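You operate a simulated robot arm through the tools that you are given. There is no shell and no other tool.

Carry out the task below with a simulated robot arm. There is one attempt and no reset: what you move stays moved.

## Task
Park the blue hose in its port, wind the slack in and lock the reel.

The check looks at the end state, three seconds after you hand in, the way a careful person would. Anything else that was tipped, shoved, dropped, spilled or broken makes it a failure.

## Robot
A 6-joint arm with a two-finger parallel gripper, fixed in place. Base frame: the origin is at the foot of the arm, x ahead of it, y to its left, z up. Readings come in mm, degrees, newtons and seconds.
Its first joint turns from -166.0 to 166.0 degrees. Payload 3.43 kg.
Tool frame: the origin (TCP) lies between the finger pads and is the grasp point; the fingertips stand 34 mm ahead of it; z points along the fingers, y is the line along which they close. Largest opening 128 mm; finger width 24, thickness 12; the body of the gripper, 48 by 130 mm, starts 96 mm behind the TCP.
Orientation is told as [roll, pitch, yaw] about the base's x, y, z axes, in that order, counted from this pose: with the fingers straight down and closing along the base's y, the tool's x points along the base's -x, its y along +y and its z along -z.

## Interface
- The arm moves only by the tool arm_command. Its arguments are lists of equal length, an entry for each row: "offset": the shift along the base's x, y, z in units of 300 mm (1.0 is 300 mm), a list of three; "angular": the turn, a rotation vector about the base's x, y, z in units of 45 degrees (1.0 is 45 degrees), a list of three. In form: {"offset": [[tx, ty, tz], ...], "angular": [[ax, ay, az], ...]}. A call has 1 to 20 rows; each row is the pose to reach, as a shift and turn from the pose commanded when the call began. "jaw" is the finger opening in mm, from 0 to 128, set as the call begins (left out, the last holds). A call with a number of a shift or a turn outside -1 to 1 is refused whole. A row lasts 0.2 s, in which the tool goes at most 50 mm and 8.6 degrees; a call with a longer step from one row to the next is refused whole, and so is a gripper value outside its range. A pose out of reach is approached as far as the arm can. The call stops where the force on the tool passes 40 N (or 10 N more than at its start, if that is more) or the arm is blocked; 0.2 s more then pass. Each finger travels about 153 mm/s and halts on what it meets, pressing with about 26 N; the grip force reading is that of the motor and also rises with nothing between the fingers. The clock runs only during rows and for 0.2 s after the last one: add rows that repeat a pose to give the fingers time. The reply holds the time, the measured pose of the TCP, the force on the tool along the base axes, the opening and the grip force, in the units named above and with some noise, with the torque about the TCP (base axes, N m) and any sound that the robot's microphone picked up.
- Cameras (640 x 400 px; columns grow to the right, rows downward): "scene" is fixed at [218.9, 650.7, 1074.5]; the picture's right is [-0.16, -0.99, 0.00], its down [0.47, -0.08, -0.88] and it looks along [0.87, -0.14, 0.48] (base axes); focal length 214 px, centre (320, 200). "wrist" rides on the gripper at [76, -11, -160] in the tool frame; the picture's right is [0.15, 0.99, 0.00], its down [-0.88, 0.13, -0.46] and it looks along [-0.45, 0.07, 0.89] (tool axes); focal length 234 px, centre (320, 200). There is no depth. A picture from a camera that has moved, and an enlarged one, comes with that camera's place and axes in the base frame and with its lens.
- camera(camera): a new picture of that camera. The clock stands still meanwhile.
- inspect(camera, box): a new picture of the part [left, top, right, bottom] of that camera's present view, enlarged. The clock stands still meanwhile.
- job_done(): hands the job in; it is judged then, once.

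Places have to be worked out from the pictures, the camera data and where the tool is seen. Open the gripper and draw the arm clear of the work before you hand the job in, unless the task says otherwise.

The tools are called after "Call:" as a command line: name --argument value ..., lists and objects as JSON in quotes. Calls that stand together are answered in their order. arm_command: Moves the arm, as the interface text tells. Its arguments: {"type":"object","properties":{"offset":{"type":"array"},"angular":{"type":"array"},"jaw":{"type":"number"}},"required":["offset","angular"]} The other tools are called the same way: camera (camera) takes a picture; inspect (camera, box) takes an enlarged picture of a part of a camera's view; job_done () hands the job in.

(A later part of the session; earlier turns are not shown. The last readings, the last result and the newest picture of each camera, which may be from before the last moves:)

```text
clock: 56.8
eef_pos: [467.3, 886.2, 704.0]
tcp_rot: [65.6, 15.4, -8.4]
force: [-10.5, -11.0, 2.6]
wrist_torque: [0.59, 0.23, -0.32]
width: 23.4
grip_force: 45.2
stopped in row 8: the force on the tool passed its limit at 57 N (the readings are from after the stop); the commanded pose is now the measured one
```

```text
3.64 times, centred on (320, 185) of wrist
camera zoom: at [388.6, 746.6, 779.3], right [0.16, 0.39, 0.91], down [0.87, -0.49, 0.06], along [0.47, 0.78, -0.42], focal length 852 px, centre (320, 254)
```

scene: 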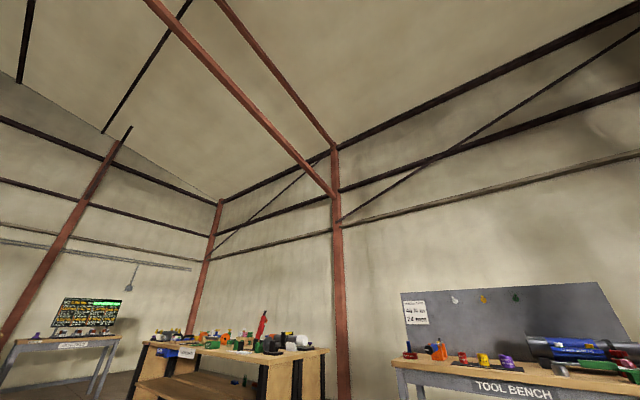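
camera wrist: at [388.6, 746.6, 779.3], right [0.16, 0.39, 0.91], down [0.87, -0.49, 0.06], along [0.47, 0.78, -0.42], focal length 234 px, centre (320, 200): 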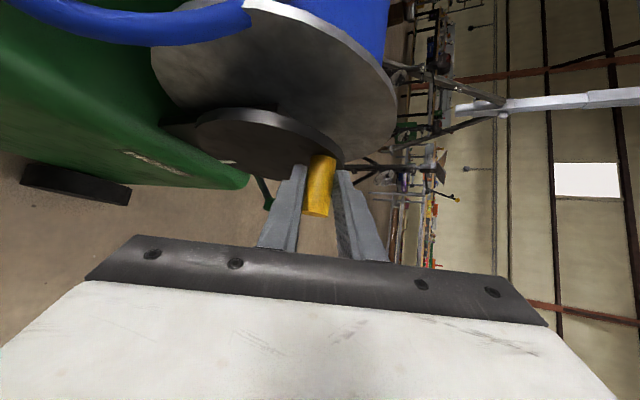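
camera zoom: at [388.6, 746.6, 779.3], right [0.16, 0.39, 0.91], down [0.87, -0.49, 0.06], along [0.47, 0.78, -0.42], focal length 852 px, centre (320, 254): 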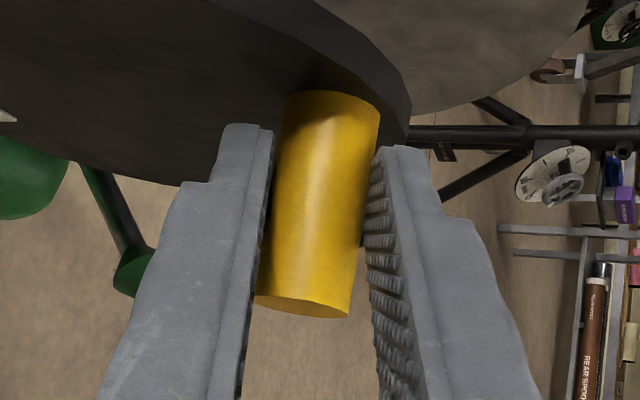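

The hose has shortened a lot: it now runs straight across toward the plug with only a modest bulge, so clockwise is the right winding direction. I try a small careful continuation to see whether the resistance is real tautness.

Call:
arm_command --offset '[[0.005, 0.0045, 0.005], [0.01, 0.009, 0.008], [0.018, 0.0167, 0.012], [0.018, 0.0167, 0.012]]' --angular '[[0, 0, 0], [0, 0, 0], [0, 0, 0], [0, 0, 0]]'

Call:
inspect --camera "wrist" --box '[0, 0, 340, 210]'

```text
clock: 57.2
eef_pos: [467.5, 886.6, 703.5]
tcp_rot: [65.4, 15.3, -8.4]
force: [-9.4, -21.3, 2.5]
wrist_torque: [0.42, 0.22, -0.19]
width: 23.3
grip_force: 44.8
stopped in row 2: the force on the tool passed its limit at 46 N (the readings are from after the stop); the commanded pose is now the measured one
```

```text
1.88 times, centred on (170, 105) of wrist
camera zoom: at [388.8, 746.9, 779.7], right [0.15, 0.39, 0.91], down [0.87, -0.49, 0.07], along [0.47, 0.78, -0.42], focal length 441 px, centre (602, 379)
```

zoom: 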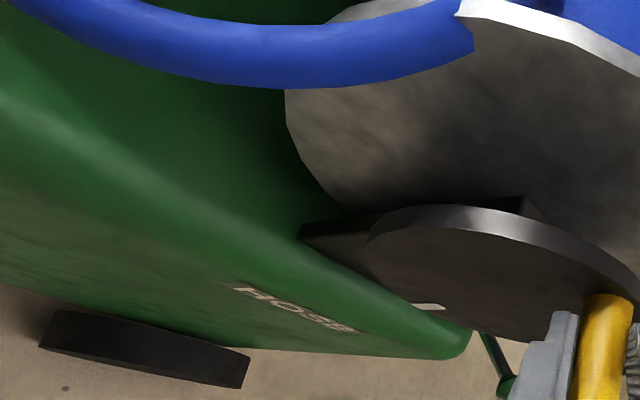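

Blocked again, with the force opposing the winding direction, so the hose has probably come taut. I ease back slightly, open the jaw and withdraw along the tool axis to look at hose, plug and reel.

Call:
arm_command --offset '[[-0.004, -0.004, 0], [-0.004, -0.004, 0]]' --angular '[[0, 0, 0], [0, 0, 0]]'

Call:
arm_command --offset '[[0, 0, 0], [0, 0, 0], [0, 0, 0]]' --angular '[[0, 0, 0], [0, 0, 0], [0, 0, 0]]' --jaw 44

Call:
inspect --camera "wrist" --box '[200, 80, 440, 240]'

```text
clock: 57.9
eef_pos: [467.9, 887.3, 704.3]
tcp_rot: [65.5, 15.2, -8.4]
force: [3.5, -4.2, 4.9]
wrist_torque: [1.05, 0.08, -0.03]
width: 23.2
grip_force: 45.3
```

```text
clock: 58.6
eef_pos: [466.3, 887.1, 703.2]
tcp_rot: [65.5, 15.4, -8.4]
force: [-0.1, -0.8, 0.4]
wrist_torque: [0.03, 0.03, 0.0]
width: 43.9
grip_force: 0.1
```

```text
2.50 times, centred on (320, 160) of wrist
camera zoom: at [387.9, 746.8, 778.9], right [0.16, 0.39, 0.91], down [0.87, -0.49, 0.06], along [0.47, 0.78, -0.42], focal length 585 px, centre (320, 300)
```

zoom: 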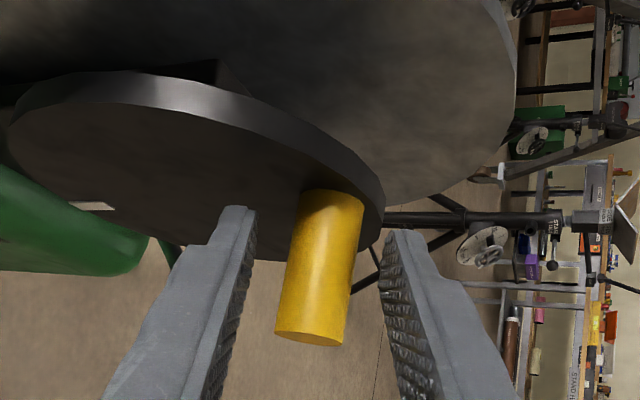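

The peg stays put after release, so the reel does not spring back. I withdraw and move back far enough to see plug, hose and reel in one view.

Call:
arm_command --offset '[[-0.002, -0.1, 0.043], [-0.0045, -0.2, 0.086], [-0.0087, -0.338, 0.144], [-0.06, -0.45, 0.22], [-0.13, -0.54, 0.28], [-0.22, -0.623, 0.32], [-0.22, -0.623, 0.32]]' --angular '[[0, 0, 0], [0, 0, 0], [0, 0, 0], [0, 0, 0], [0, 0, 0], [0, 0, 0], [0, 0, 0]]'

Call:
camera --camera "wrist"

Call:
inspect --camera "wrist" --box '[100, 0, 420, 210]'

```text
clock: 60.2
eef_pos: [400.6, 699.4, 801.1]
tcp_rot: [65.4, 15.3, -8.4]
force: [0.9, 0.4, -0.3]
wrist_torque: [0.01, 0.01, -0.03]
width: 44.0
grip_force: 0.0
```

```text
taken
camera wrist: at [322.8, 560.1, 877.1], right [0.16, 0.39, 0.91], down [0.87, -0.49, 0.06], along [0.47, 0.78, -0.42], focal length 234 px, centre (320, 200)
```

wrist: 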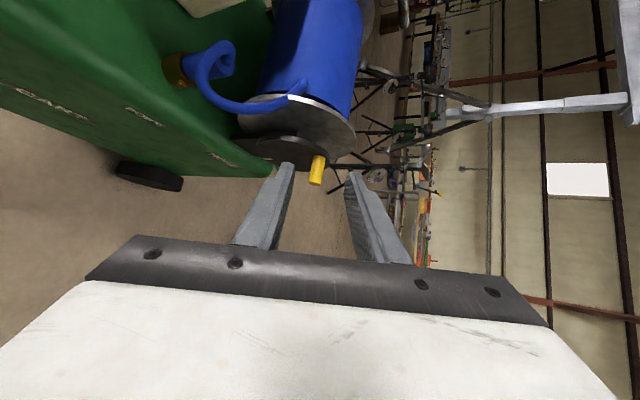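

```text
1.90 times, centred on (260, 105) of wrist
camera zoom: at [322.8, 560.1, 877.1], right [0.16, 0.39, 0.91], down [0.87, -0.49, 0.06], along [0.47, 0.78, -0.42], focal length 446 px, centre (434, 381)
```

zoom: 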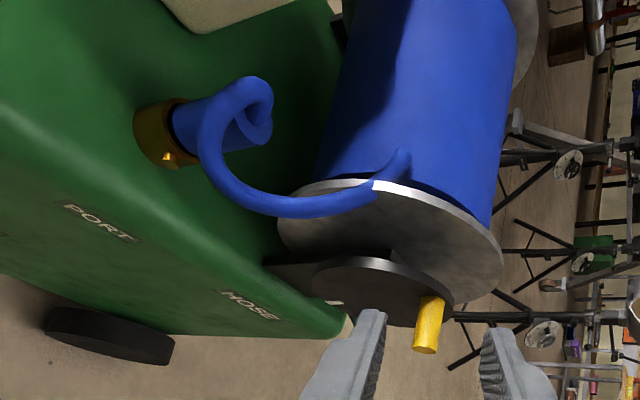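

The plug is still seated in the port and the hose is now a short arc to the drum. To confirm that the crank is really at its end of travel and not just jammed, I go back and re-grip the peg.

Call:
arm_command --offset '[[0.09, 0.083, -0.04], [0.16, 0.18, -0.11], [0.21, 0.287, -0.183], [0.213, 0.4, -0.231], [0.216, 0.52, -0.282], [0.219, 0.6257, -0.3263], [0.219, 0.6257, -0.3263]]' --angular '[[0, 0, 0], [0, 0, 0], [0, 0, 0], [0, 0, 0], [0, 0, 0], [0, 0, 0], [0, 0, 0]]'

Call:
inspect --camera "wrist" --box '[200, 80, 440, 240]'

```text
clock: 61.9
eef_pos: [466.2, 886.8, 700.6]
tcp_rot: [65.4, 15.4, -8.3]
force: [0.9, -0.3, -0.2]
wrist_torque: [0.01, -0.05, -0.03]
width: 44.0
grip_force: 0.0
```

```text
2.50 times, centred on (320, 160) of wrist
camera zoom: at [386.8, 747.9, 776.1], right [0.16, 0.39, 0.91], down [0.87, -0.49, 0.06], along [0.47, 0.78, -0.42], focal length 585 px, centre (320, 300)
```

zoom: 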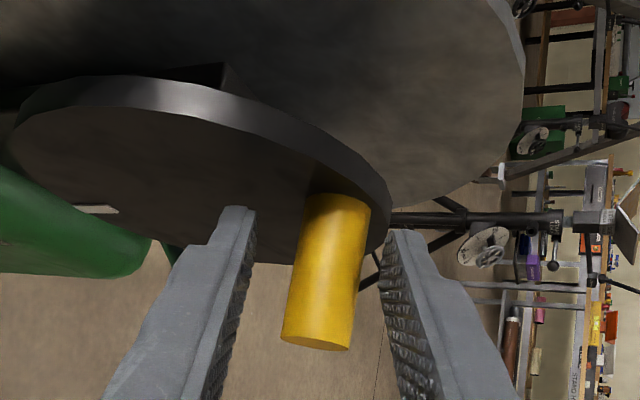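

The peg is between the fingers, slightly toward the upper one. I shift 3 mm and close.

Call:
arm_command --offset '[[0.003, 0.0037, 0.0087], [0.003, 0.0037, 0.0087]]' --angular '[[0, 0, 0], [0, 0, 0]]'

Call:
arm_command --offset '[[0, 0, 0], [0, 0, 0], [0, 0, 0]]' --angular '[[0, 0, 0], [0, 0, 0], [0, 0, 0]]' --jaw 12

```text
clock: 62.5
eef_pos: [466.6, 888.0, 704.9]
tcp_rot: [65.4, 15.4, -8.4]
force: [1.0, -0.2, -0.5]
wrist_torque: [0.0, 0.0, 0.0]
width: 44.0
grip_force: 0.0
```

```text
clock: 63.2
eef_pos: [466.2, 888.6, 703.9]
tcp_rot: [65.5, 15.3, -8.4]
force: [0.2, 1.3, -0.3]
wrist_torque: [0.73, 0.29, -0.37]
width: 23.6
grip_force: 45.3
```

Gripped with almost no side load. I try to move on along the tangent (away from the robot, slightly up) in 2 mm steps.

Call:
arm_command --offset '[[0.005, 0.0045, 0.0013], [0.01, 0.009, 0.0026], [0.015, 0.0136, 0.0037], [0.02, 0.018, 0.0043], [0.02, 0.018, 0.0043]]' --angular '[[0, 0, 0], [0, 0, 0], [0, 0, 0], [0, 0, 0], [0, 0, 0]]'

Call:
inspect --camera "wrist" --box '[200, 80, 440, 240]'

```text
clock: 63.8
eef_pos: [467.1, 888.6, 704.3]
tcp_rot: [65.3, 15.3, -8.4]
force: [-9.9, -21.2, 3.3]
wrist_torque: [0.59, 0.41, -0.36]
width: 23.6
grip_force: 45.1
stopped in row 2: the force on the tool passed its limit at 47 N (the readings are from after the stop); the commanded pose is now the measured one
```

```text
2.50 times, centred on (320, 160) of wrist
camera zoom: at [388.5, 749.0, 779.9], right [0.16, 0.4, 0.91], down [0.87, -0.49, 0.06], along [0.47, 0.78, -0.42], focal length 585 px, centre (320, 300)
```

zoom: 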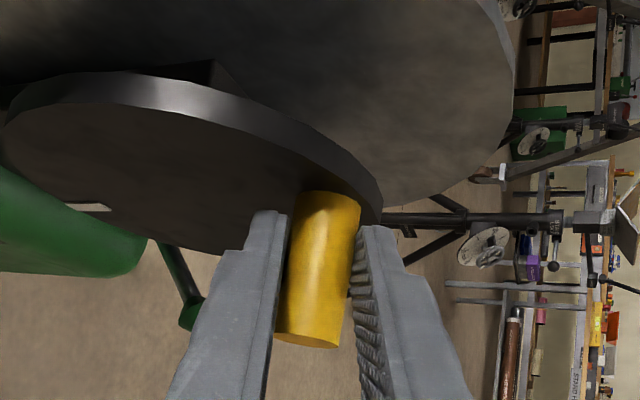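

It is blocked immediately and stiffly at the same angle, so the crank is at the end of its travel with the slack wound in. I relieve, release the peg, withdraw and look at the lock lever.

Call:
arm_command --offset '[[-0.004, -0.004, 0], [-0.004, -0.004, 0]]' --angular '[[0, 0, 0], [0, 0, 0]]'

Call:
arm_command --offset '[[0, 0, 0], [0, 0, 0], [0, 0, 0]]' --angular '[[0, 0, 0], [0, 0, 0], [0, 0, 0]]' --jaw 44

Call:
arm_command --offset '[[-0.002, -0.1, 0.043], [-0.0045, -0.2, 0.086], [-0.0087, -0.338, 0.144], [0.07, -0.33, 0.144], [0.17, -0.3, 0.1], [0.18, -0.3, 0.06], [0.18, -0.3, 0.06]]' --angular '[[0, 0, 0], [0, 0, 0], [0, 0, 0], [0, 0, 0], [0, 0, 0], [0, 0, 0], [0, 0, 0]]'

Call:
camera --camera "wrist"

```text
clock: 64.4
eef_pos: [467.3, 888.6, 702.2]
tcp_rot: [65.3, 15.3, -8.4]
force: [-2.5, -13.3, 5.9]
wrist_torque: [0.86, 0.22, -0.28]
width: 23.5
grip_force: 44.4
```

```text
clock: 65.2
eef_pos: [466.7, 887.1, 702.6]
tcp_rot: [65.2, 15.4, -8.4]
force: [0.4, 0.1, 0.2]
wrist_torque: [0.0, 0.0, 0.01]
width: 44.0
grip_force: 0.0
```

```text
clock: 66.8
eef_pos: [519.8, 800.5, 721.1]
tcp_rot: [65.2, 15.4, -8.4]
force: [-0.7, 0.2, -0.7]
wrist_torque: [-0.01, 0.0, -0.02]
width: 44.2
grip_force: 0.1
```

```text
taken
camera wrist: at [440.9, 660.6, 796.4], right [0.16, 0.4, 0.9], down [0.87, -0.49, 0.06], along [0.47, 0.78, -0.42], focal length 234 px, centre (320, 200)
```

wrist: 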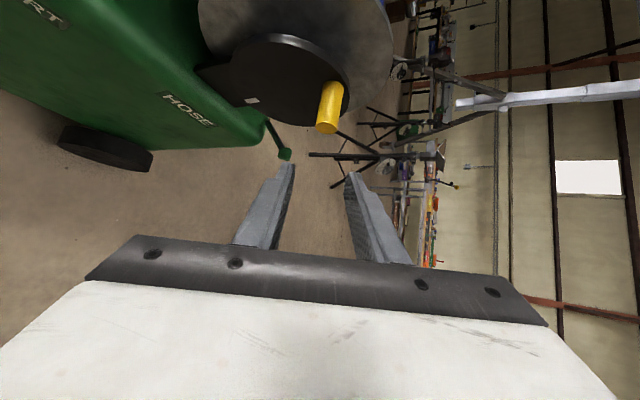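

Call:
inspect --camera "wrist" --box '[220, 60, 380, 170]'

Call:
inspect --camera "wrist" --box '[245, 105, 315, 165]'

Call:
inspect --camera "wrist" --box '[170, 0, 420, 140]'

```text
3.64 times, centred on (300, 115) of wrist
camera zoom: at [440.9, 660.6, 796.4], right [0.16, 0.4, 0.9], down [0.87, -0.49, 0.06], along [0.47, 0.78, -0.42], focal length 852 px, centre (393, 509)
```

zoom: 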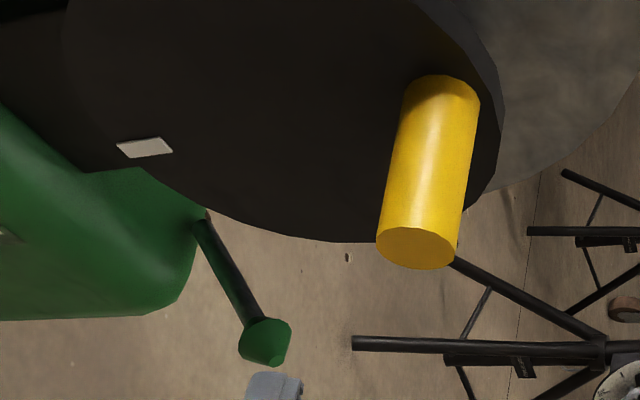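

```text
6.67 times, centred on (280, 135) of wrist
camera zoom: at [440.9, 660.6, 796.4], right [0.16, 0.4, 0.9], down [0.87, -0.49, 0.06], along [0.47, 0.78, -0.42], focal length 1561 px, centre (587, 633)
```

zoom: 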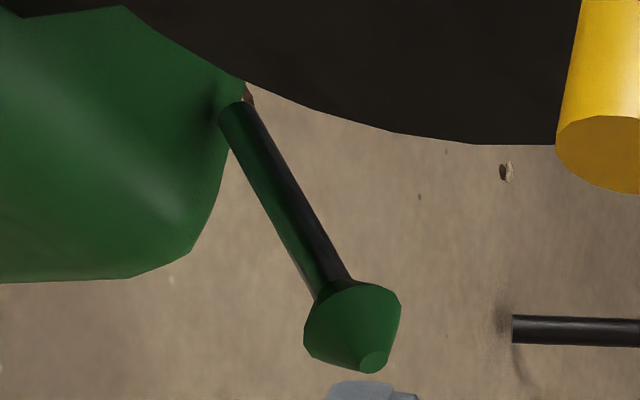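

```text
2.56 times, centred on (295, 70) of wrist
camera zoom: at [440.9, 660.6, 796.4], right [0.16, 0.4, 0.9], down [0.87, -0.49, 0.06], along [0.47, 0.78, -0.42], focal length 600 px, centre (384, 533)
```

zoom: 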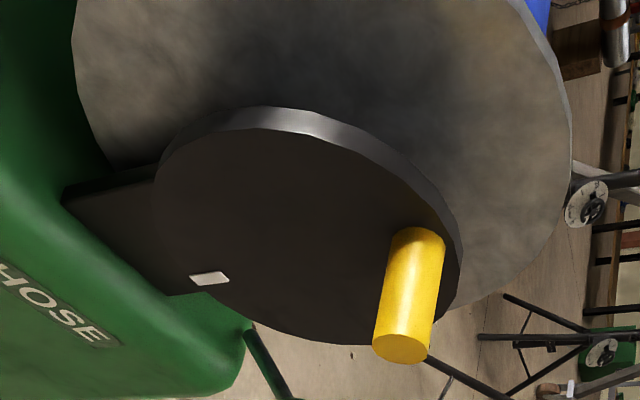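

The crank stays where I left it. The lever is a thin rod with a green knob, pivoting at the deck corner next to the flange and leaning outward. I roll the tool so that the jaw closes horizontally with the camera on top, backing off a little meanwhile.

Call:
arm_command --offset '[[0.03, -0.03, 0], [0.06, -0.06, 0], [0.09, -0.09, 0], [0.12, -0.12, -0.02], [0.15, -0.15, -0.04]]' --angular '[[0.0401, 0.1598, -0.0217], [0.0802, 0.3197, -0.0434], [0.1204, 0.4795, -0.065], [0.1605, 0.6394, -0.0867], [0.2006, 0.7992, -0.1084]]'

Call:
arm_command --offset '[[0, 0, -0.02], [0, 0, -0.04], [0, 0, -0.06], [0, 0, -0.08], [0, 0, -0.1], [0, 0, -0.1]]' --angular '[[0.0401, 0.1598, -0.0217], [0.0802, 0.3197, -0.0434], [0.1204, 0.4795, -0.065], [0.1605, 0.6394, -0.0867], [0.2006, 0.7992, -0.1084], [0.2006, 0.7992, -0.1084]]'

Call:
camera --camera "wrist"

```text
clock: 68.0
eef_pos: [565.5, 752.9, 710.4]
tcp_rot: [68.4, 52.3, -11.6]
force: [-0.4, 0.1, -0.8]
wrist_torque: [-0.01, -0.02, 0.02]
width: 43.8
grip_force: 0.2
```

```text
clock: 69.4
eef_pos: [565.5, 752.3, 679.5]
tcp_rot: [67.6, 89.6, -17.4]
force: [0.2, -0.6, 0.4]
wrist_torque: [0.01, 0.0, 0.0]
width: 44.0
grip_force: 0.0
```

```text
taken
camera wrist: at [568.6, 593.7, 756.9], right [0.98, 0.09, 0.15], down [0.18, -0.45, -0.88], along [-0.01, 0.89, -0.45], focal length 234 px, centre (320, 200)
```

wrist: 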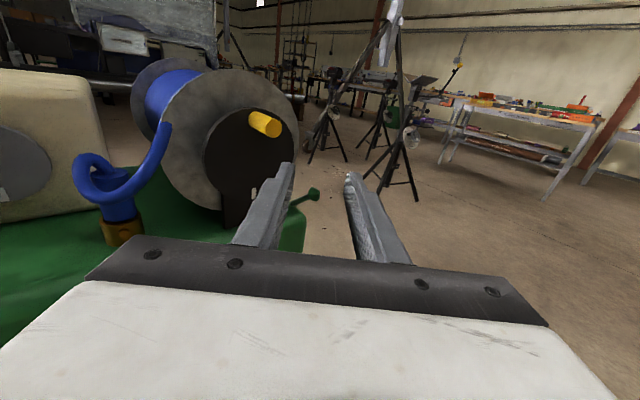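

Now I have an upright view of reel, hose, plug and lever. I zoom in on each.

Call:
inspect --camera "wrist" --box '[40, 40, 300, 250]'

Call:
inspect --camera "wrist" --box '[270, 160, 350, 220]'

Call:
inspect --camera "wrist" --box '[120, 50, 320, 240]'

```text
1.90 times, centred on (170, 145) of wrist
camera zoom: at [568.6, 593.7, 756.9], right [0.98, 0.09, 0.15], down [0.18, -0.45, -0.88], along [-0.01, 0.89, -0.45], focal length 446 px, centre (606, 305)
```

zoom: 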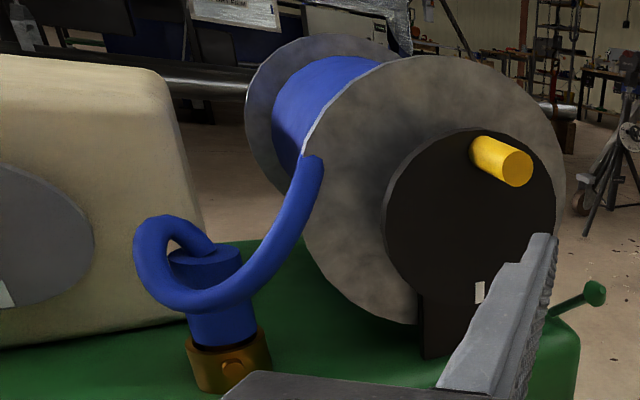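

```text
6.67 times, centred on (310, 190) of wrist
camera zoom: at [568.6, 593.7, 756.9], right [0.98, 0.09, 0.15], down [0.18, -0.45, -0.88], along [-0.01, 0.89, -0.45], focal length 1561 px, centre (387, 267)
```

zoom: 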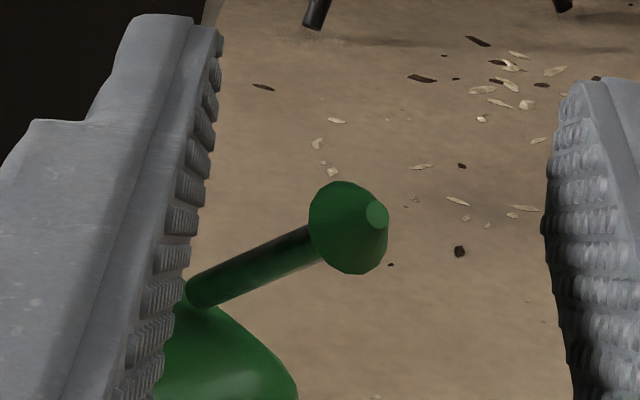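

```text
2.11 times, centred on (220, 145) of wrist
camera zoom: at [568.6, 593.7, 756.9], right [0.98, 0.09, 0.15], down [0.18, -0.45, -0.88], along [-0.01, 0.89, -0.45], focal length 493 px, centre (530, 316)
```

zoom: 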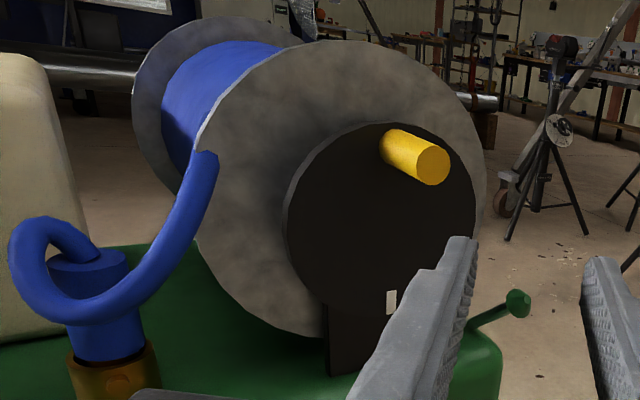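

The plug is upright in the port and the hose is reduced to a short loop onto the drum. Now the lock: I bring the tool to a pre-grasp point in front of the green knob.

Call:
arm_command --offset '[[0, 0.03, -0.12], [0, 0.08, -0.24], [0, 0.17, -0.33], [-0.005, 0.27, -0.385], [-0.008, 0.36, -0.3917], [-0.008, 0.36, -0.3917]]' --angular '[[0, 0, 0], [0, 0, 0], [0, 0, 0], [0, 0, 0], [0, 0, 0], [0, 0, 0]]'

Call:
camera --camera "wrist"

Call:
inspect --camera "wrist" --box '[240, 110, 400, 230]'

```text
clock: 70.8
eef_pos: [562.7, 861.5, 559.9]
tcp_rot: [67.0, 89.5, -18.1]
force: [-0.1, 0.3, -1.1]
wrist_torque: [0.03, 0.01, -0.02]
width: 44.0
grip_force: 0.0
```

```text
taken
camera wrist: at [565.4, 701.8, 638.5], right [0.98, 0.09, 0.16], down [0.18, -0.45, -0.88], along [-0.01, 0.89, -0.45], focal length 234 px, centre (320, 200)
```

wrist: 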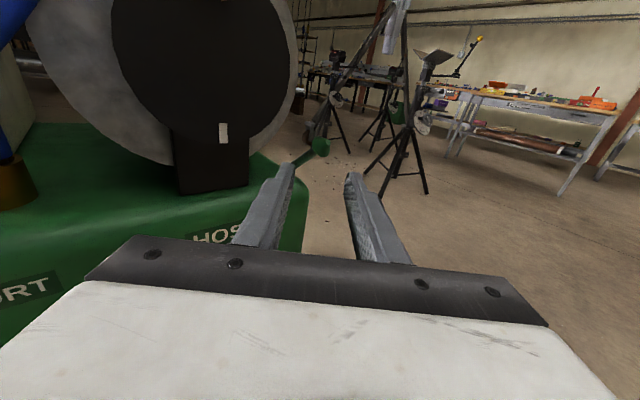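

```text
3.33 times, centred on (320, 170) of wrist
camera zoom: at [565.4, 701.8, 638.5], right [0.98, 0.09, 0.16], down [0.18, -0.45, -0.88], along [-0.01, 0.89, -0.45], focal length 781 px, centre (320, 300)
```

zoom: 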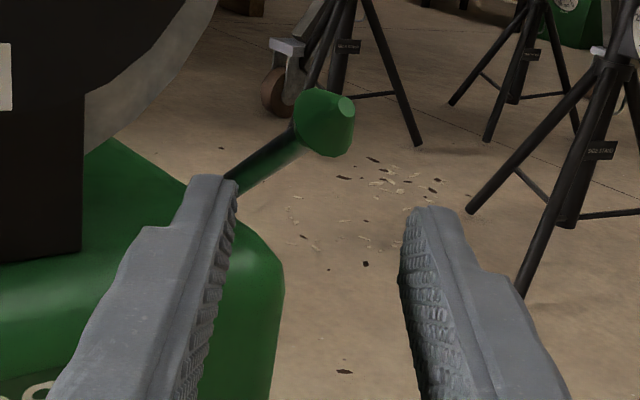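

The knob lies straight ahead between the fingers, near (553, 992, 566). I advance about 115 mm to straddle it.

Call:
arm_command --offset '[[-0.0075, 0.0954, 0.01], [-0.015, 0.191, 0.0167], [-0.0225, 0.286, 0.0167], [-0.03, 0.3817, 0.0167], [-0.03, 0.3817, 0.0167]]' --angular '[[0, 0, 0], [0, 0, 0], [0, 0, 0], [0, 0, 0], [0, 0, 0]]'

Call:
camera --camera "wrist"

Call:
inspect --camera "wrist" --box '[240, 110, 400, 230]'

```text
clock: 72.0
eef_pos: [552.9, 974.4, 564.7]
tcp_rot: [67.9, 89.4, -17.1]
force: [-0.1, 0.8, 0.3]
wrist_torque: [0.0, 0.01, 0.01]
width: 44.1
grip_force: 0.0
```

```text
taken
camera wrist: at [556.4, 816.1, 642.8], right [0.98, 0.09, 0.16], down [0.18, -0.45, -0.88], along [-0.01, 0.89, -0.45], focal length 234 px, centre (320, 200)
```

wrist: 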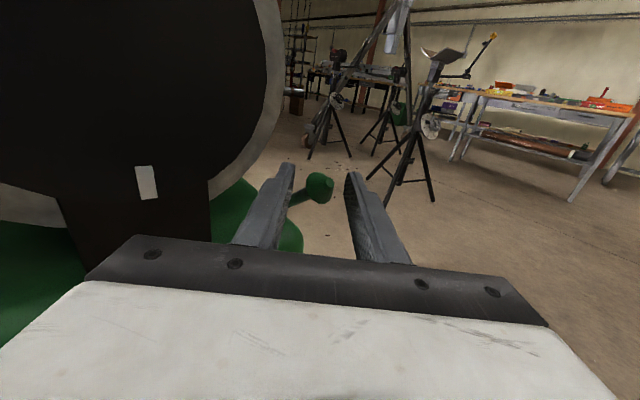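

```text
3.33 times, centred on (320, 170) of wrist
camera zoom: at [556.4, 816.1, 642.8], right [0.98, 0.09, 0.16], down [0.18, -0.45, -0.88], along [-0.01, 0.89, -0.45], focal length 781 px, centre (320, 300)
```

zoom: 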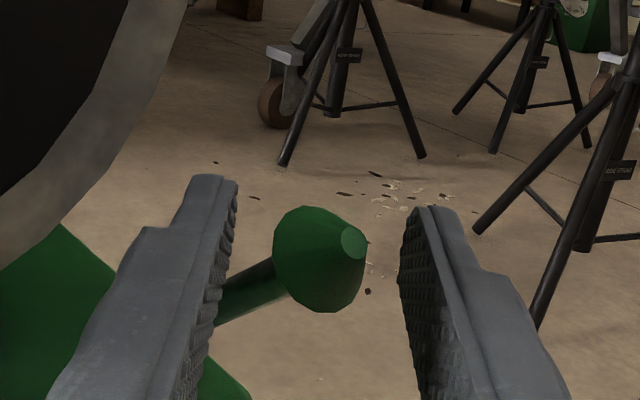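

The knob is centred between the fingers. I close on it gently.

Call:
arm_command --offset '[[0, 0, 0], [0, 0, 0], [0, 0, 0]]' --angular '[[0, 0, 0], [0, 0, 0], [0, 0, 0]]' --jaw 15

Call:
inspect --camera "wrist" --box '[240, 110, 400, 230]'

```text
clock: 72.8
eef_pos: [552.1, 975.9, 565.9]
tcp_rot: [71.8, 89.4, -13.3]
force: [-12.6, 3.5, 3.2]
wrist_torque: [0.32, 0.76, 0.55]
width: 25.6
grip_force: 44.5
```

```text
3.33 times, centred on (320, 170) of wrist
camera zoom: at [555.4, 816.2, 643.2], right [0.98, 0.09, 0.16], down [0.18, -0.44, -0.88], along [-0.01, 0.89, -0.45], focal length 781 px, centre (320, 300)
```

zoom: 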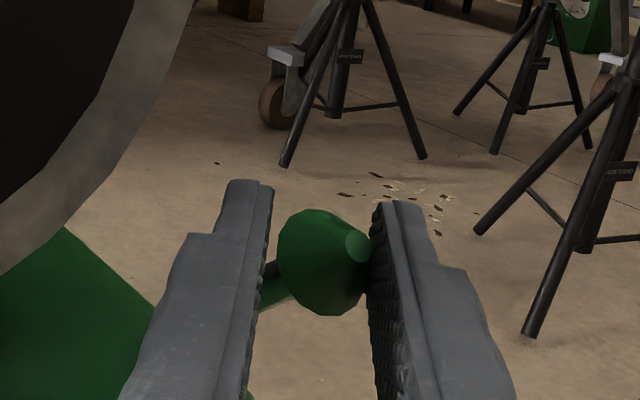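

Gripped at 25.6 mm. I try swinging the lever up and inward (toward the reel) by about 10° along its arc and read the forces.

Call:
arm_command --offset '[[-0.012, 0.013, 0.016], [-0.024, 0.026, 0.035], [-0.024, 0.026, 0.035]]' --angular '[[0, 0, 0], [0, 0, 0], [0, 0, 0]]'

Call:
inspect --camera "wrist" --box '[240, 110, 400, 230]'

```text
clock: 73.6
eef_pos: [548.4, 982.0, 575.5]
tcp_rot: [57.1, 89.4, -28.0]
force: [11.1, -9.0, -7.6]
wrist_torque: [-1.34, -0.65, -0.54]
width: 24.0
grip_force: 45.2
```

```text
3.33 times, centred on (320, 170) of wrist
camera zoom: at [551.0, 823.3, 653.4], right [0.98, 0.08, 0.16], down [0.18, -0.45, -0.88], along [0.0, 0.89, -0.46], focal length 781 px, centre (320, 300)
```

zoom: 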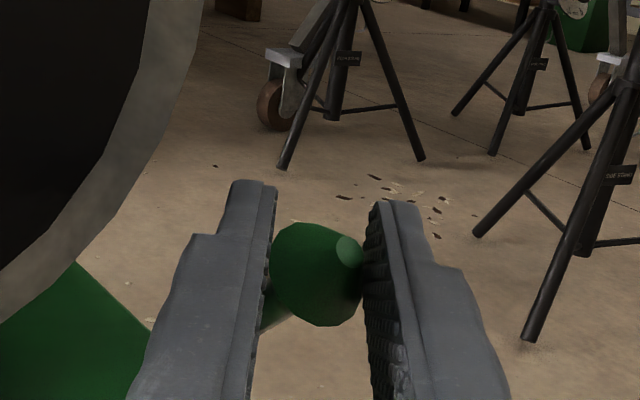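

The knob follows with around 15 N of resistance. I continue along the arc toward upright.

Call:
arm_command --offset '[[-0.015, 0.016, 0.016], [-0.029, 0.031, 0.03], [-0.045, 0.048, 0.042], [-0.062, 0.066, 0.0523], [-0.062, 0.066, 0.0523]]' --angular '[[0, 0, 0], [0, 0, 0], [0, 0, 0], [0, 0, 0], [0, 0, 0]]'

Call:
camera --camera "wrist"

Call:
inspect --camera "wrist" --box '[240, 110, 400, 230]'

```text
clock: 74.8
eef_pos: [529.3, 1002.5, 593.3]
tcp_rot: [75.8, 89.3, -9.4]
force: [23.2, -3.4, 8.0]
wrist_torque: [-1.1, -0.65, -0.47]
width: 25.8
grip_force: 45.2
```

```text
taken
camera wrist: at [532.7, 843.3, 671.1], right [0.98, 0.09, 0.16], down [0.18, -0.44, -0.88], along [-0.01, 0.89, -0.45], focal length 234 px, centre (320, 200)
```

wrist: 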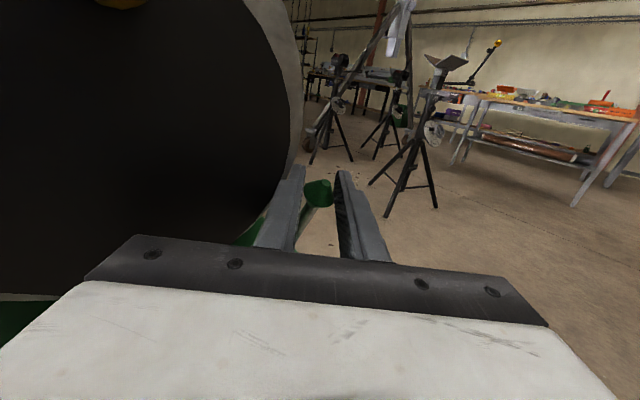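

```text
3.33 times, centred on (320, 170) of wrist
camera zoom: at [532.7, 843.3, 671.1], right [0.98, 0.09, 0.16], down [0.18, -0.44, -0.88], along [-0.01, 0.89, -0.45], focal length 781 px, centre (320, 300)
```

zoom: 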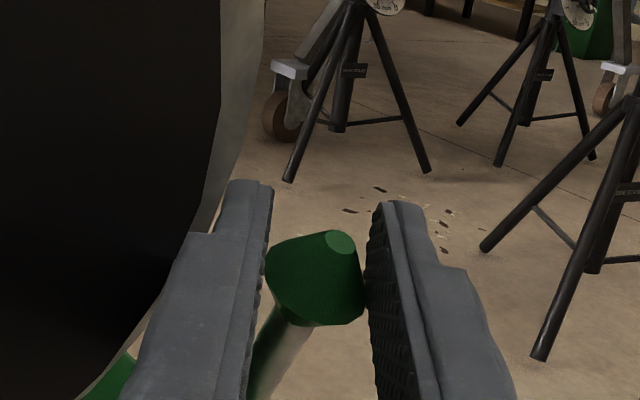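

The lever is swinging up (about 70° now), but a +x load suggests the left finger is close to the reel flange. I open the jaw and check whether the lever stays.

Call:
arm_command --offset '[[0, 0, 0], [0, 0, 0]]' --angular '[[0, 0, 0], [0, 0, 0]]' --jaw 34

Call:
inspect --camera "wrist" --box '[240, 110, 400, 230]'

```text
clock: 75.4
eef_pos: [531.1, 1002.1, 592.9]
tcp_rot: [73.8, 89.4, -11.3]
force: [26.8, 1.6, 8.6]
wrist_torque: [-0.05, 0.39, 0.63]
width: 26.5
grip_force: 0.1
```

```text
3.33 times, centred on (320, 170) of wrist
camera zoom: at [532.8, 843.3, 670.8], right [0.98, 0.09, 0.16], down [0.18, -0.44, -0.88], along [-0.01, 0.89, -0.45], focal length 781 px, centre (320, 300)
```

zoom: 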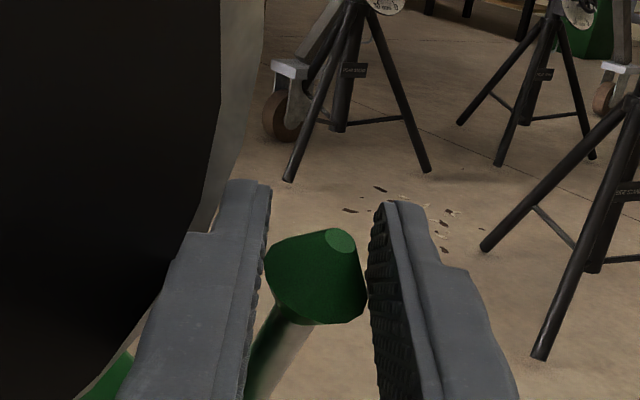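

The left finger is touching the reel (27 N sideways) and blocks the opening. I move the tool a few mm toward +x so that it comes free and can open.

Call:
arm_command --offset '[[0.008, -0.003, 0], [0.016, -0.006, 0], [0.016, -0.006, 0]]' --angular '[[0, 0, 0], [0, 0, 0], [0, 0, 0]]' --jaw 34

Call:
inspect --camera "wrist" --box '[240, 110, 400, 230]'

```text
clock: 76.2
eef_pos: [531.2, 1001.8, 590.7]
tcp_rot: [57.6, 89.4, -27.4]
force: [5.5, 5.0, -2.4]
wrist_torque: [0.07, -0.04, 0.02]
width: 30.2
grip_force: 0.1
```

```text
3.33 times, centred on (320, 170) of wrist
camera zoom: at [534.8, 841.9, 668.6], right [0.98, 0.09, 0.16], down [0.18, -0.45, -0.88], along [-0.01, 0.89, -0.46], focal length 781 px, centre (320, 300)
```

zoom: 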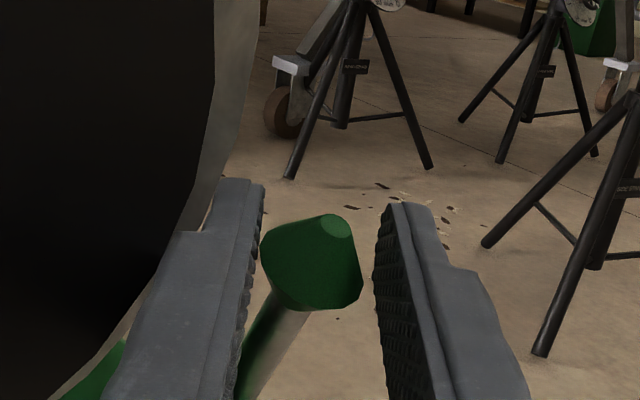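

It's nearly free now and the lever stays where it was left. I retract straight back along the tool axis.

Call:
arm_command --offset '[[0.012, -0.06, 0], [0.025, -0.14, 0], [0.04, -0.27, 0], [0.05, -0.38, 0], [0.05, -0.38, 0]]' --angular '[[0, 0, 0], [0, 0, 0], [0, 0, 0], [0, 0, 0], [0, 0, 0]]'

Call:
camera --camera "wrist"

Call:
inspect --camera "wrist" --box '[240, 100, 400, 220]'

```text
clock: 77.4
eef_pos: [547.2, 885.6, 592.6]
tcp_rot: [68.2, 89.4, -16.7]
force: [0.6, 0.1, 0.3]
wrist_torque: [-0.03, -0.04, 0.0]
width: 34.1
grip_force: 0.1
```

```text
taken
camera wrist: at [549.9, 726.4, 670.2], right [0.98, 0.09, 0.16], down [0.18, -0.45, -0.88], along [-0.01, 0.89, -0.45], focal length 234 px, centre (320, 200)
```

wrist: 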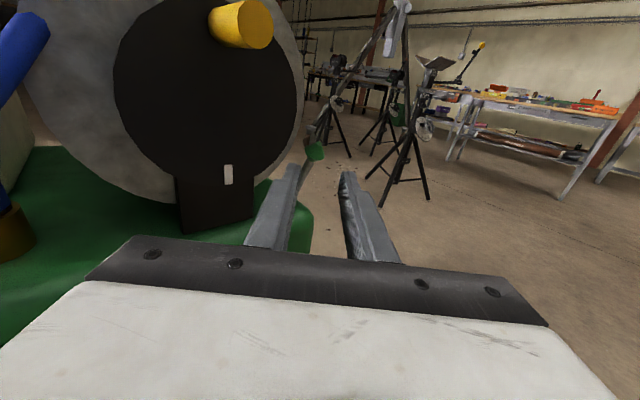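

```text
3.33 times, centred on (320, 160) of wrist
camera zoom: at [549.9, 726.4, 670.2], right [0.98, 0.09, 0.16], down [0.18, -0.45, -0.88], along [-0.01, 0.89, -0.45], focal length 781 px, centre (320, 333)
```

zoom: 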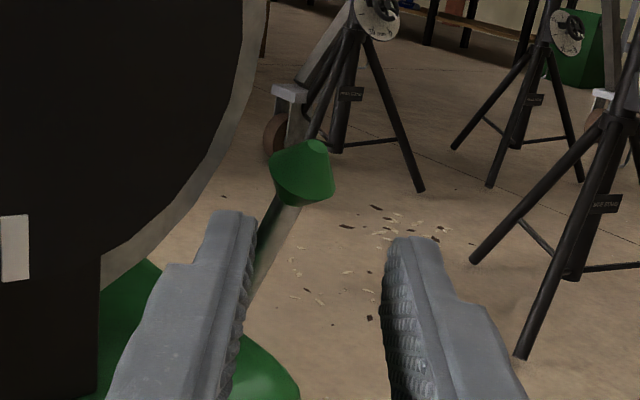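

The lever stays at roughly 65°. I will push it the rest of the way with closed fingers, low on the rod, from the front, where there is clearance under disc and flange. I close the jaw, yaw the tool 15° and drop to z≈537 in front of it.

Call:
arm_command --offset '[[0.03, -0.02, -0.03], [0.06, -0.02, -0.09], [0.091, 0.0, -0.15], [0.091, 0.026, -0.185], [0.091, 0.026, -0.185]]' --angular '[[0, 0, 0.17], [0, 0, 0.333], [0, 0, 0.333], [0, 0, 0.333], [0, 0, 0.333]]' --jaw 0

Call:
camera --camera "wrist"

Call:
inspect --camera "wrist" --box '[240, 80, 400, 200]'

```text
clock: 78.6
eef_pos: [575.1, 894.8, 536.4]
tcp_rot: [68.1, 89.3, -1.9]
force: [0.0, -0.4, -0.5]
wrist_torque: [-0.03, 0.01, -0.03]
width: 0.0
grip_force: 26.4
```

```text
taken
camera wrist: at [618.6, 741.8, 614.7], right [0.93, 0.34, 0.16], down [0.29, -0.38, -0.88], along [-0.24, 0.86, -0.45], focal length 234 px, centre (320, 200)
```

wrist: 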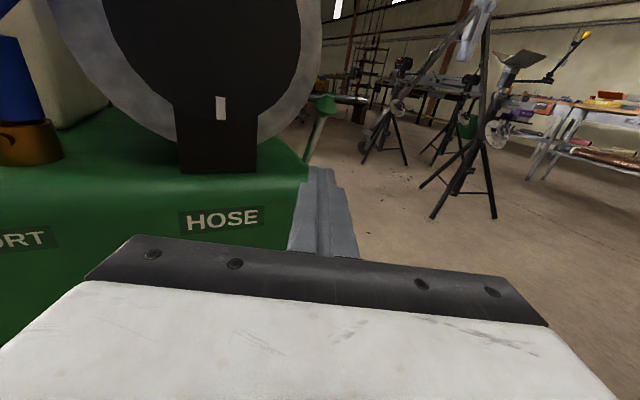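

```text
3.33 times, centred on (320, 140) of wrist
camera zoom: at [618.6, 741.8, 614.7], right [0.93, 0.34, 0.16], down [0.29, -0.38, -0.88], along [-0.24, 0.86, -0.45], focal length 781 px, centre (320, 400)
```

zoom: 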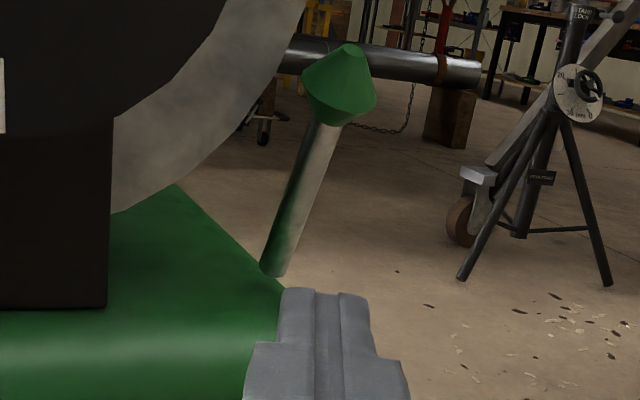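

The lever rod stands about 25° off vertical, and the closed fingertips line up with its lower part. I advance to just short of contact.

Call:
arm_command --offset '[[-0.042, 0.101, 0.002], [-0.083, 0.203, 0.002], [-0.125, 0.304, 0.002], [-0.125, 0.304, 0.002]]' --angular '[[0, 0, 0], [0, 0, 0], [0, 0, 0], [0, 0, 0]]'

Call:
inspect --camera "wrist" --box '[240, 80, 400, 200]'

```text
clock: 79.6
eef_pos: [536.0, 987.6, 536.6]
tcp_rot: [66.3, 89.4, -3.9]
force: [0.8, -0.2, 0.0]
wrist_torque: [0.01, 0.04, -0.01]
width: 0.0
grip_force: 25.9
```

```text
3.33 times, centred on (320, 140) of wrist
camera zoom: at [580.8, 834.4, 615.2], right [0.93, 0.34, 0.16], down [0.29, -0.38, -0.88], along [-0.24, 0.86, -0.45], focal length 781 px, centre (320, 400)
```

zoom: 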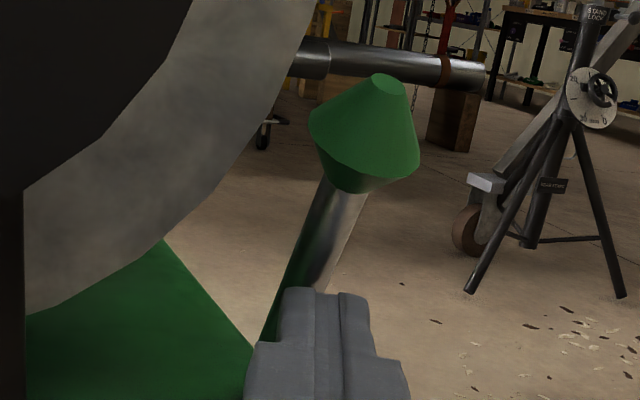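

The fingertips stand right in front of the rod. I push slowly inward (−v) in 5 mm steps.

Call:
arm_command --offset '[[-0.0114, 0.0122, 0], [-0.0227, 0.0244, 0], [-0.0341, 0.0366, 0], [-0.0455, 0.0488, 0], [-0.0568, 0.061, 0]]' --angular '[[0, 0, 0], [0, 0, 0], [0, 0, 0], [0, 0, 0], [0, 0, 0]]'

Call:
inspect --camera "wrist" --box '[240, 80, 400, 200]'

```text
clock: 80.8
eef_pos: [520.9, 1004.6, 537.1]
tcp_rot: [64.4, 89.5, -5.7]
force: [0.0, -4.4, 0.2]
wrist_torque: [0.08, -0.03, 0.01]
width: 0.2
grip_force: 26.1
```

```text
3.33 times, centred on (320, 140) of wrist
camera zoom: at [564.4, 850.9, 615.1], right [0.93, 0.34, 0.16], down [0.29, -0.38, -0.88], along [-0.24, 0.86, -0.45], focal length 781 px, centre (320, 400)
```

zoom: 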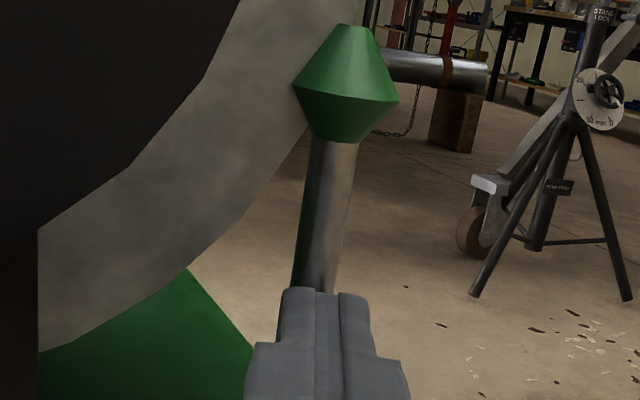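

The lever moves easily (4 N) and is now near upright. I keep pushing, watching for a stop or a click.

Call:
arm_command --offset '[[-0.0114, 0.0122, 0], [-0.0227, 0.0244, 0], [-0.0341, 0.0366, 0], [-0.0455, 0.0488, 0]]' --angular '[[0, 0, 0], [0, 0, 0], [0, 0, 0], [0, 0, 0]]'

Call:
inspect --camera "wrist" --box '[240, 80, 400, 200]'

```text
clock: 81.1
eef_pos: [520.8, 1004.2, 537.4]
tcp_rot: [64.6, 89.3, -5.6]
force: [0.4, -21.0, 5.6]
wrist_torque: [0.17, 0.07, 0.33]
width: 0.3
grip_force: 26.2
stopped in row 1: the force on the tool passed its limit at 50 N (the readings are from after the stop); the commanded pose is now the measured one
```

```text
3.33 times, centred on (320, 140) of wrist
camera zoom: at [564.6, 851.2, 615.1], right [0.93, 0.34, 0.16], down [0.29, -0.38, -0.88], along [-0.24, 0.86, -0.45], focal length 781 px, centre (320, 400)
```

zoom: 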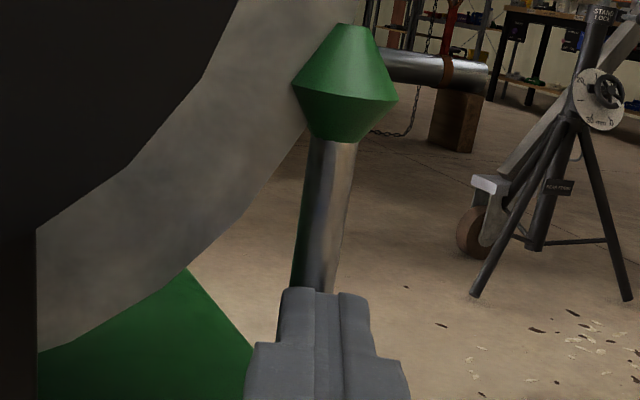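

The lever met a hard stop when upright, beside the flange rim, which I take as the locked end. I back the fingers away and check that it stays there.

Call:
arm_command --offset '[[0.02, -0.025, 0], [0.06, -0.11, 0], [0.1, -0.22, 0], [0.13, -0.33, 0.02], [0.15, -0.45, 0.1], [0.15, -0.5, 0.22], [0.15, -0.5, 0.22]]' --angular '[[0, 0, 0], [0, 0, 0], [0, 0, 0], [0, 0, 0], [0, 0, 0], [0, 0, 0], [0, 0, 0]]'

Call:
camera --camera "wrist"

Call:
inspect --camera "wrist" --box '[120, 40, 360, 220]'

```text
clock: 82.7
eef_pos: [565.7, 856.1, 604.8]
tcp_rot: [59.6, 89.4, -10.5]
force: [0.1, 0.2, 0.2]
wrist_torque: [0.01, 0.0, 0.0]
width: 0.0
grip_force: 26.1
```

```text
taken
camera wrist: at [611.0, 702.2, 681.7], right [0.93, 0.34, 0.16], down [0.29, -0.39, -0.88], along [-0.24, 0.86, -0.45], focal length 234 px, centre (320, 200)
```

wrist: 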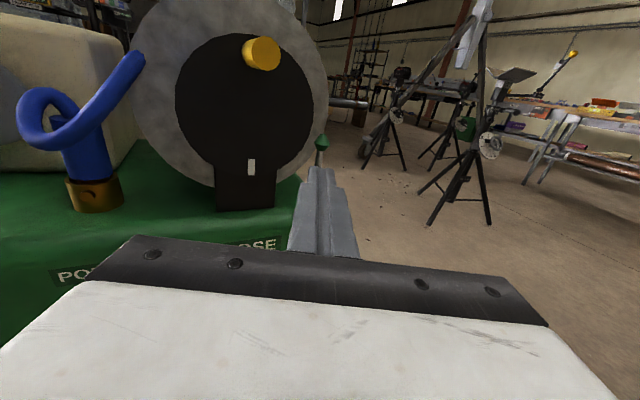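

```text
2.22 times, centred on (240, 130) of wrist
camera zoom: at [611.0, 702.2, 681.7], right [0.93, 0.34, 0.16], down [0.29, -0.39, -0.88], along [-0.24, 0.86, -0.45], focal length 520 px, centre (498, 356)
```

zoom: 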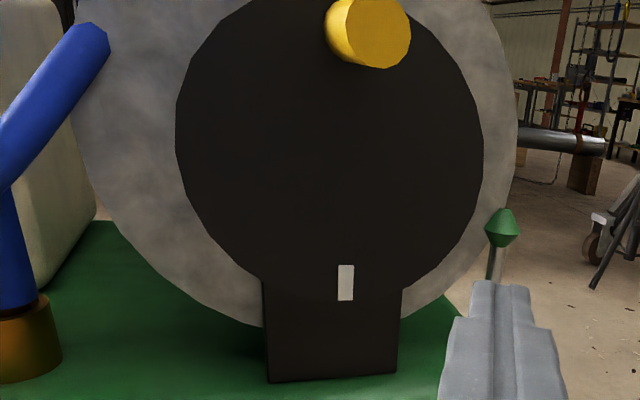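

The lever stays upright on its own, and the white index mark on the disc now points straight down at the post, which fits a fully wound position. I move up and sideways for a look from above at how the lever sits against the flange.

Call:
arm_command --offset '[[0.03, -0.03, 0.12], [0.06, -0.06, 0.24], [0.1, -0.1, 0.36], [0.13, -0.13, 0.48], [0.13, -0.13, 0.52], [0.13, -0.13, 0.52]]' --angular '[[0, 0, 0], [0, 0, 0], [0, 0, 0], [0, 0, 0], [0, 0, 0], [0, 0, 0]]'

Call:
camera --camera "wrist"

```text
clock: 84.1
eef_pos: [605.1, 816.3, 758.7]
tcp_rot: [60.5, 89.4, -9.4]
force: [0.5, 0.5, 0.7]
wrist_torque: [0.0, 0.0, 0.02]
width: 0.4
grip_force: 26.3
```

```text
taken
camera wrist: at [649.2, 662.8, 836.8], right [0.93, 0.34, 0.16], down [0.29, -0.39, -0.88], along [-0.24, 0.86, -0.45], focal length 234 px, centre (320, 200)
```

wrist: 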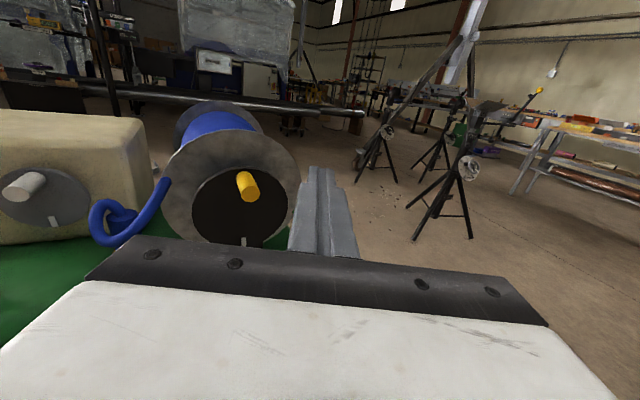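

The knob is hidden behind the fingers here. I pitch the tool 30° down so that the camera looks over them at the lever and flange.

Call:
arm_command --offset '[[0, 0, 0.01], [0, 0, 0.02], [0, 0, 0.03], [0, 0, 0.03], [0, 0, 0.03]]' --angular '[[-0.157, -0.057, 0], [-0.313, -0.113, 0], [-0.47, -0.17, 0], [-0.627, -0.227, 0], [-0.627, -0.227, 0]]'

Call:
camera --camera "wrist"

Call:
inspect --camera "wrist" --box '[120, 40, 360, 220]'

Call:
inspect --camera "wrist" --box '[250, 90, 350, 170]'

```text
clock: 85.3
eef_pos: [605.1, 816.5, 766.7]
tcp_rot: [0.8, 59.7, -69.1]
force: [-0.3, -0.3, 0.6]
wrist_torque: [-0.02, -0.01, 0.0]
width: 0.0
grip_force: 25.8
```

```text
taken
camera wrist: at [628.0, 719.0, 915.3], right [0.9, 0.41, 0.13], down [0.42, -0.74, -0.53], along [-0.12, 0.53, -0.84], focal length 234 px, centre (320, 200)
```

wrist: 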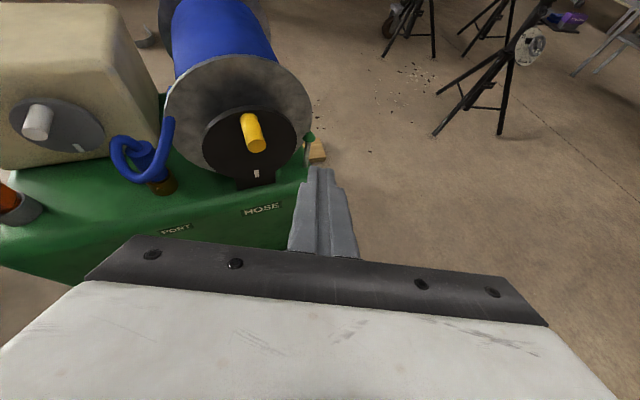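

```text
2.22 times, centred on (240, 130) of wrist
camera zoom: at [628.0, 719.0, 915.3], right [0.9, 0.41, 0.13], down [0.42, -0.74, -0.53], along [-0.12, 0.53, -0.84], focal length 520 px, centre (498, 356)
```

zoom: 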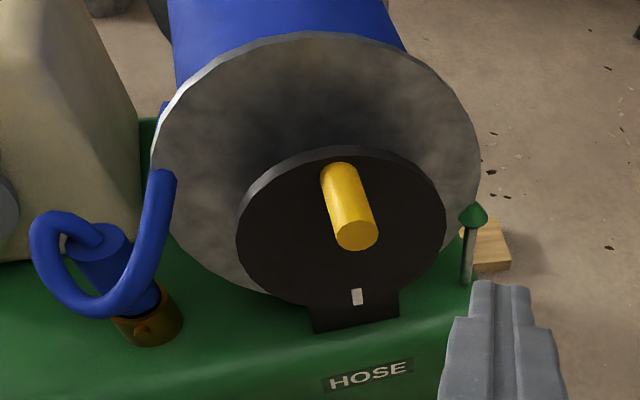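

```text
5.00 times, centred on (300, 130) of wrist
camera zoom: at [628.0, 719.0, 915.3], right [0.9, 0.41, 0.13], down [0.42, -0.74, -0.53], along [-0.12, 0.53, -0.84], focal length 1171 px, centre (420, 550)
```

zoom: 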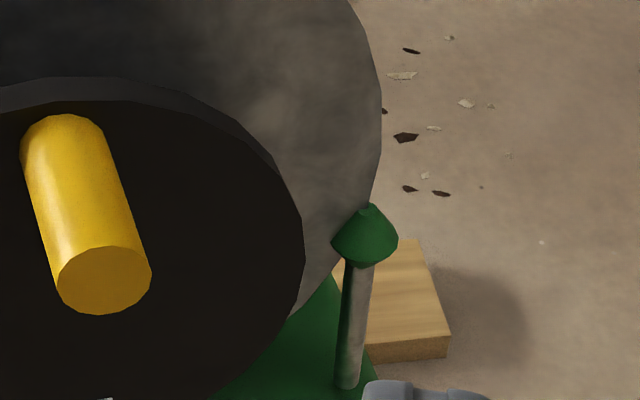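

From above: the lever stands vertical beside the flange rim, the mark points at the post, and the hose is short. I zoom on the plug in the port once more to make sure the winding did not disturb it.

Call:
inspect --camera "wrist" --box '[100, 100, 200, 210]'

Call:
inspect --camera "wrist" --box '[0, 70, 180, 260]'

```text
3.64 times, centred on (150, 155) of wrist
camera zoom: at [628.0, 719.0, 915.3], right [0.9, 0.41, 0.13], down [0.42, -0.74, -0.53], along [-0.12, 0.53, -0.84], focal length 852 px, centre (938, 364)
```

zoom: 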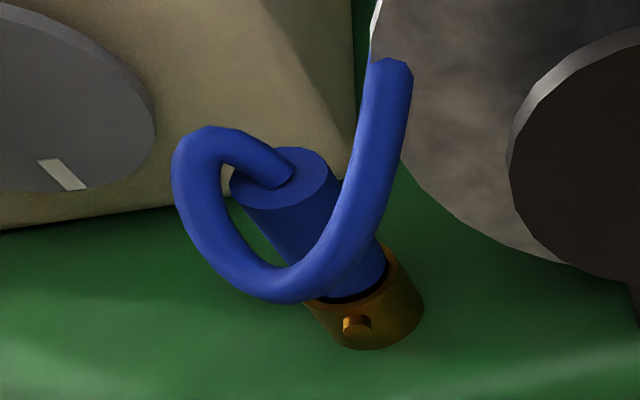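

```text
2.11 times, centred on (90, 165) of wrist
camera zoom: at [628.0, 719.0, 915.3], right [0.9, 0.41, 0.13], down [0.42, -0.74, -0.53], along [-0.12, 0.53, -0.84], focal length 493 px, centre (804, 274)
```

zoom: 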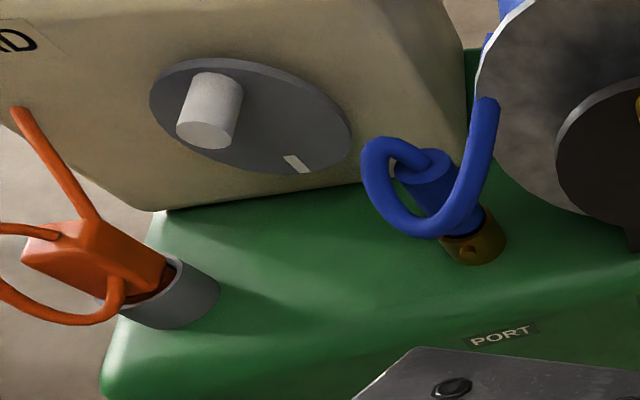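

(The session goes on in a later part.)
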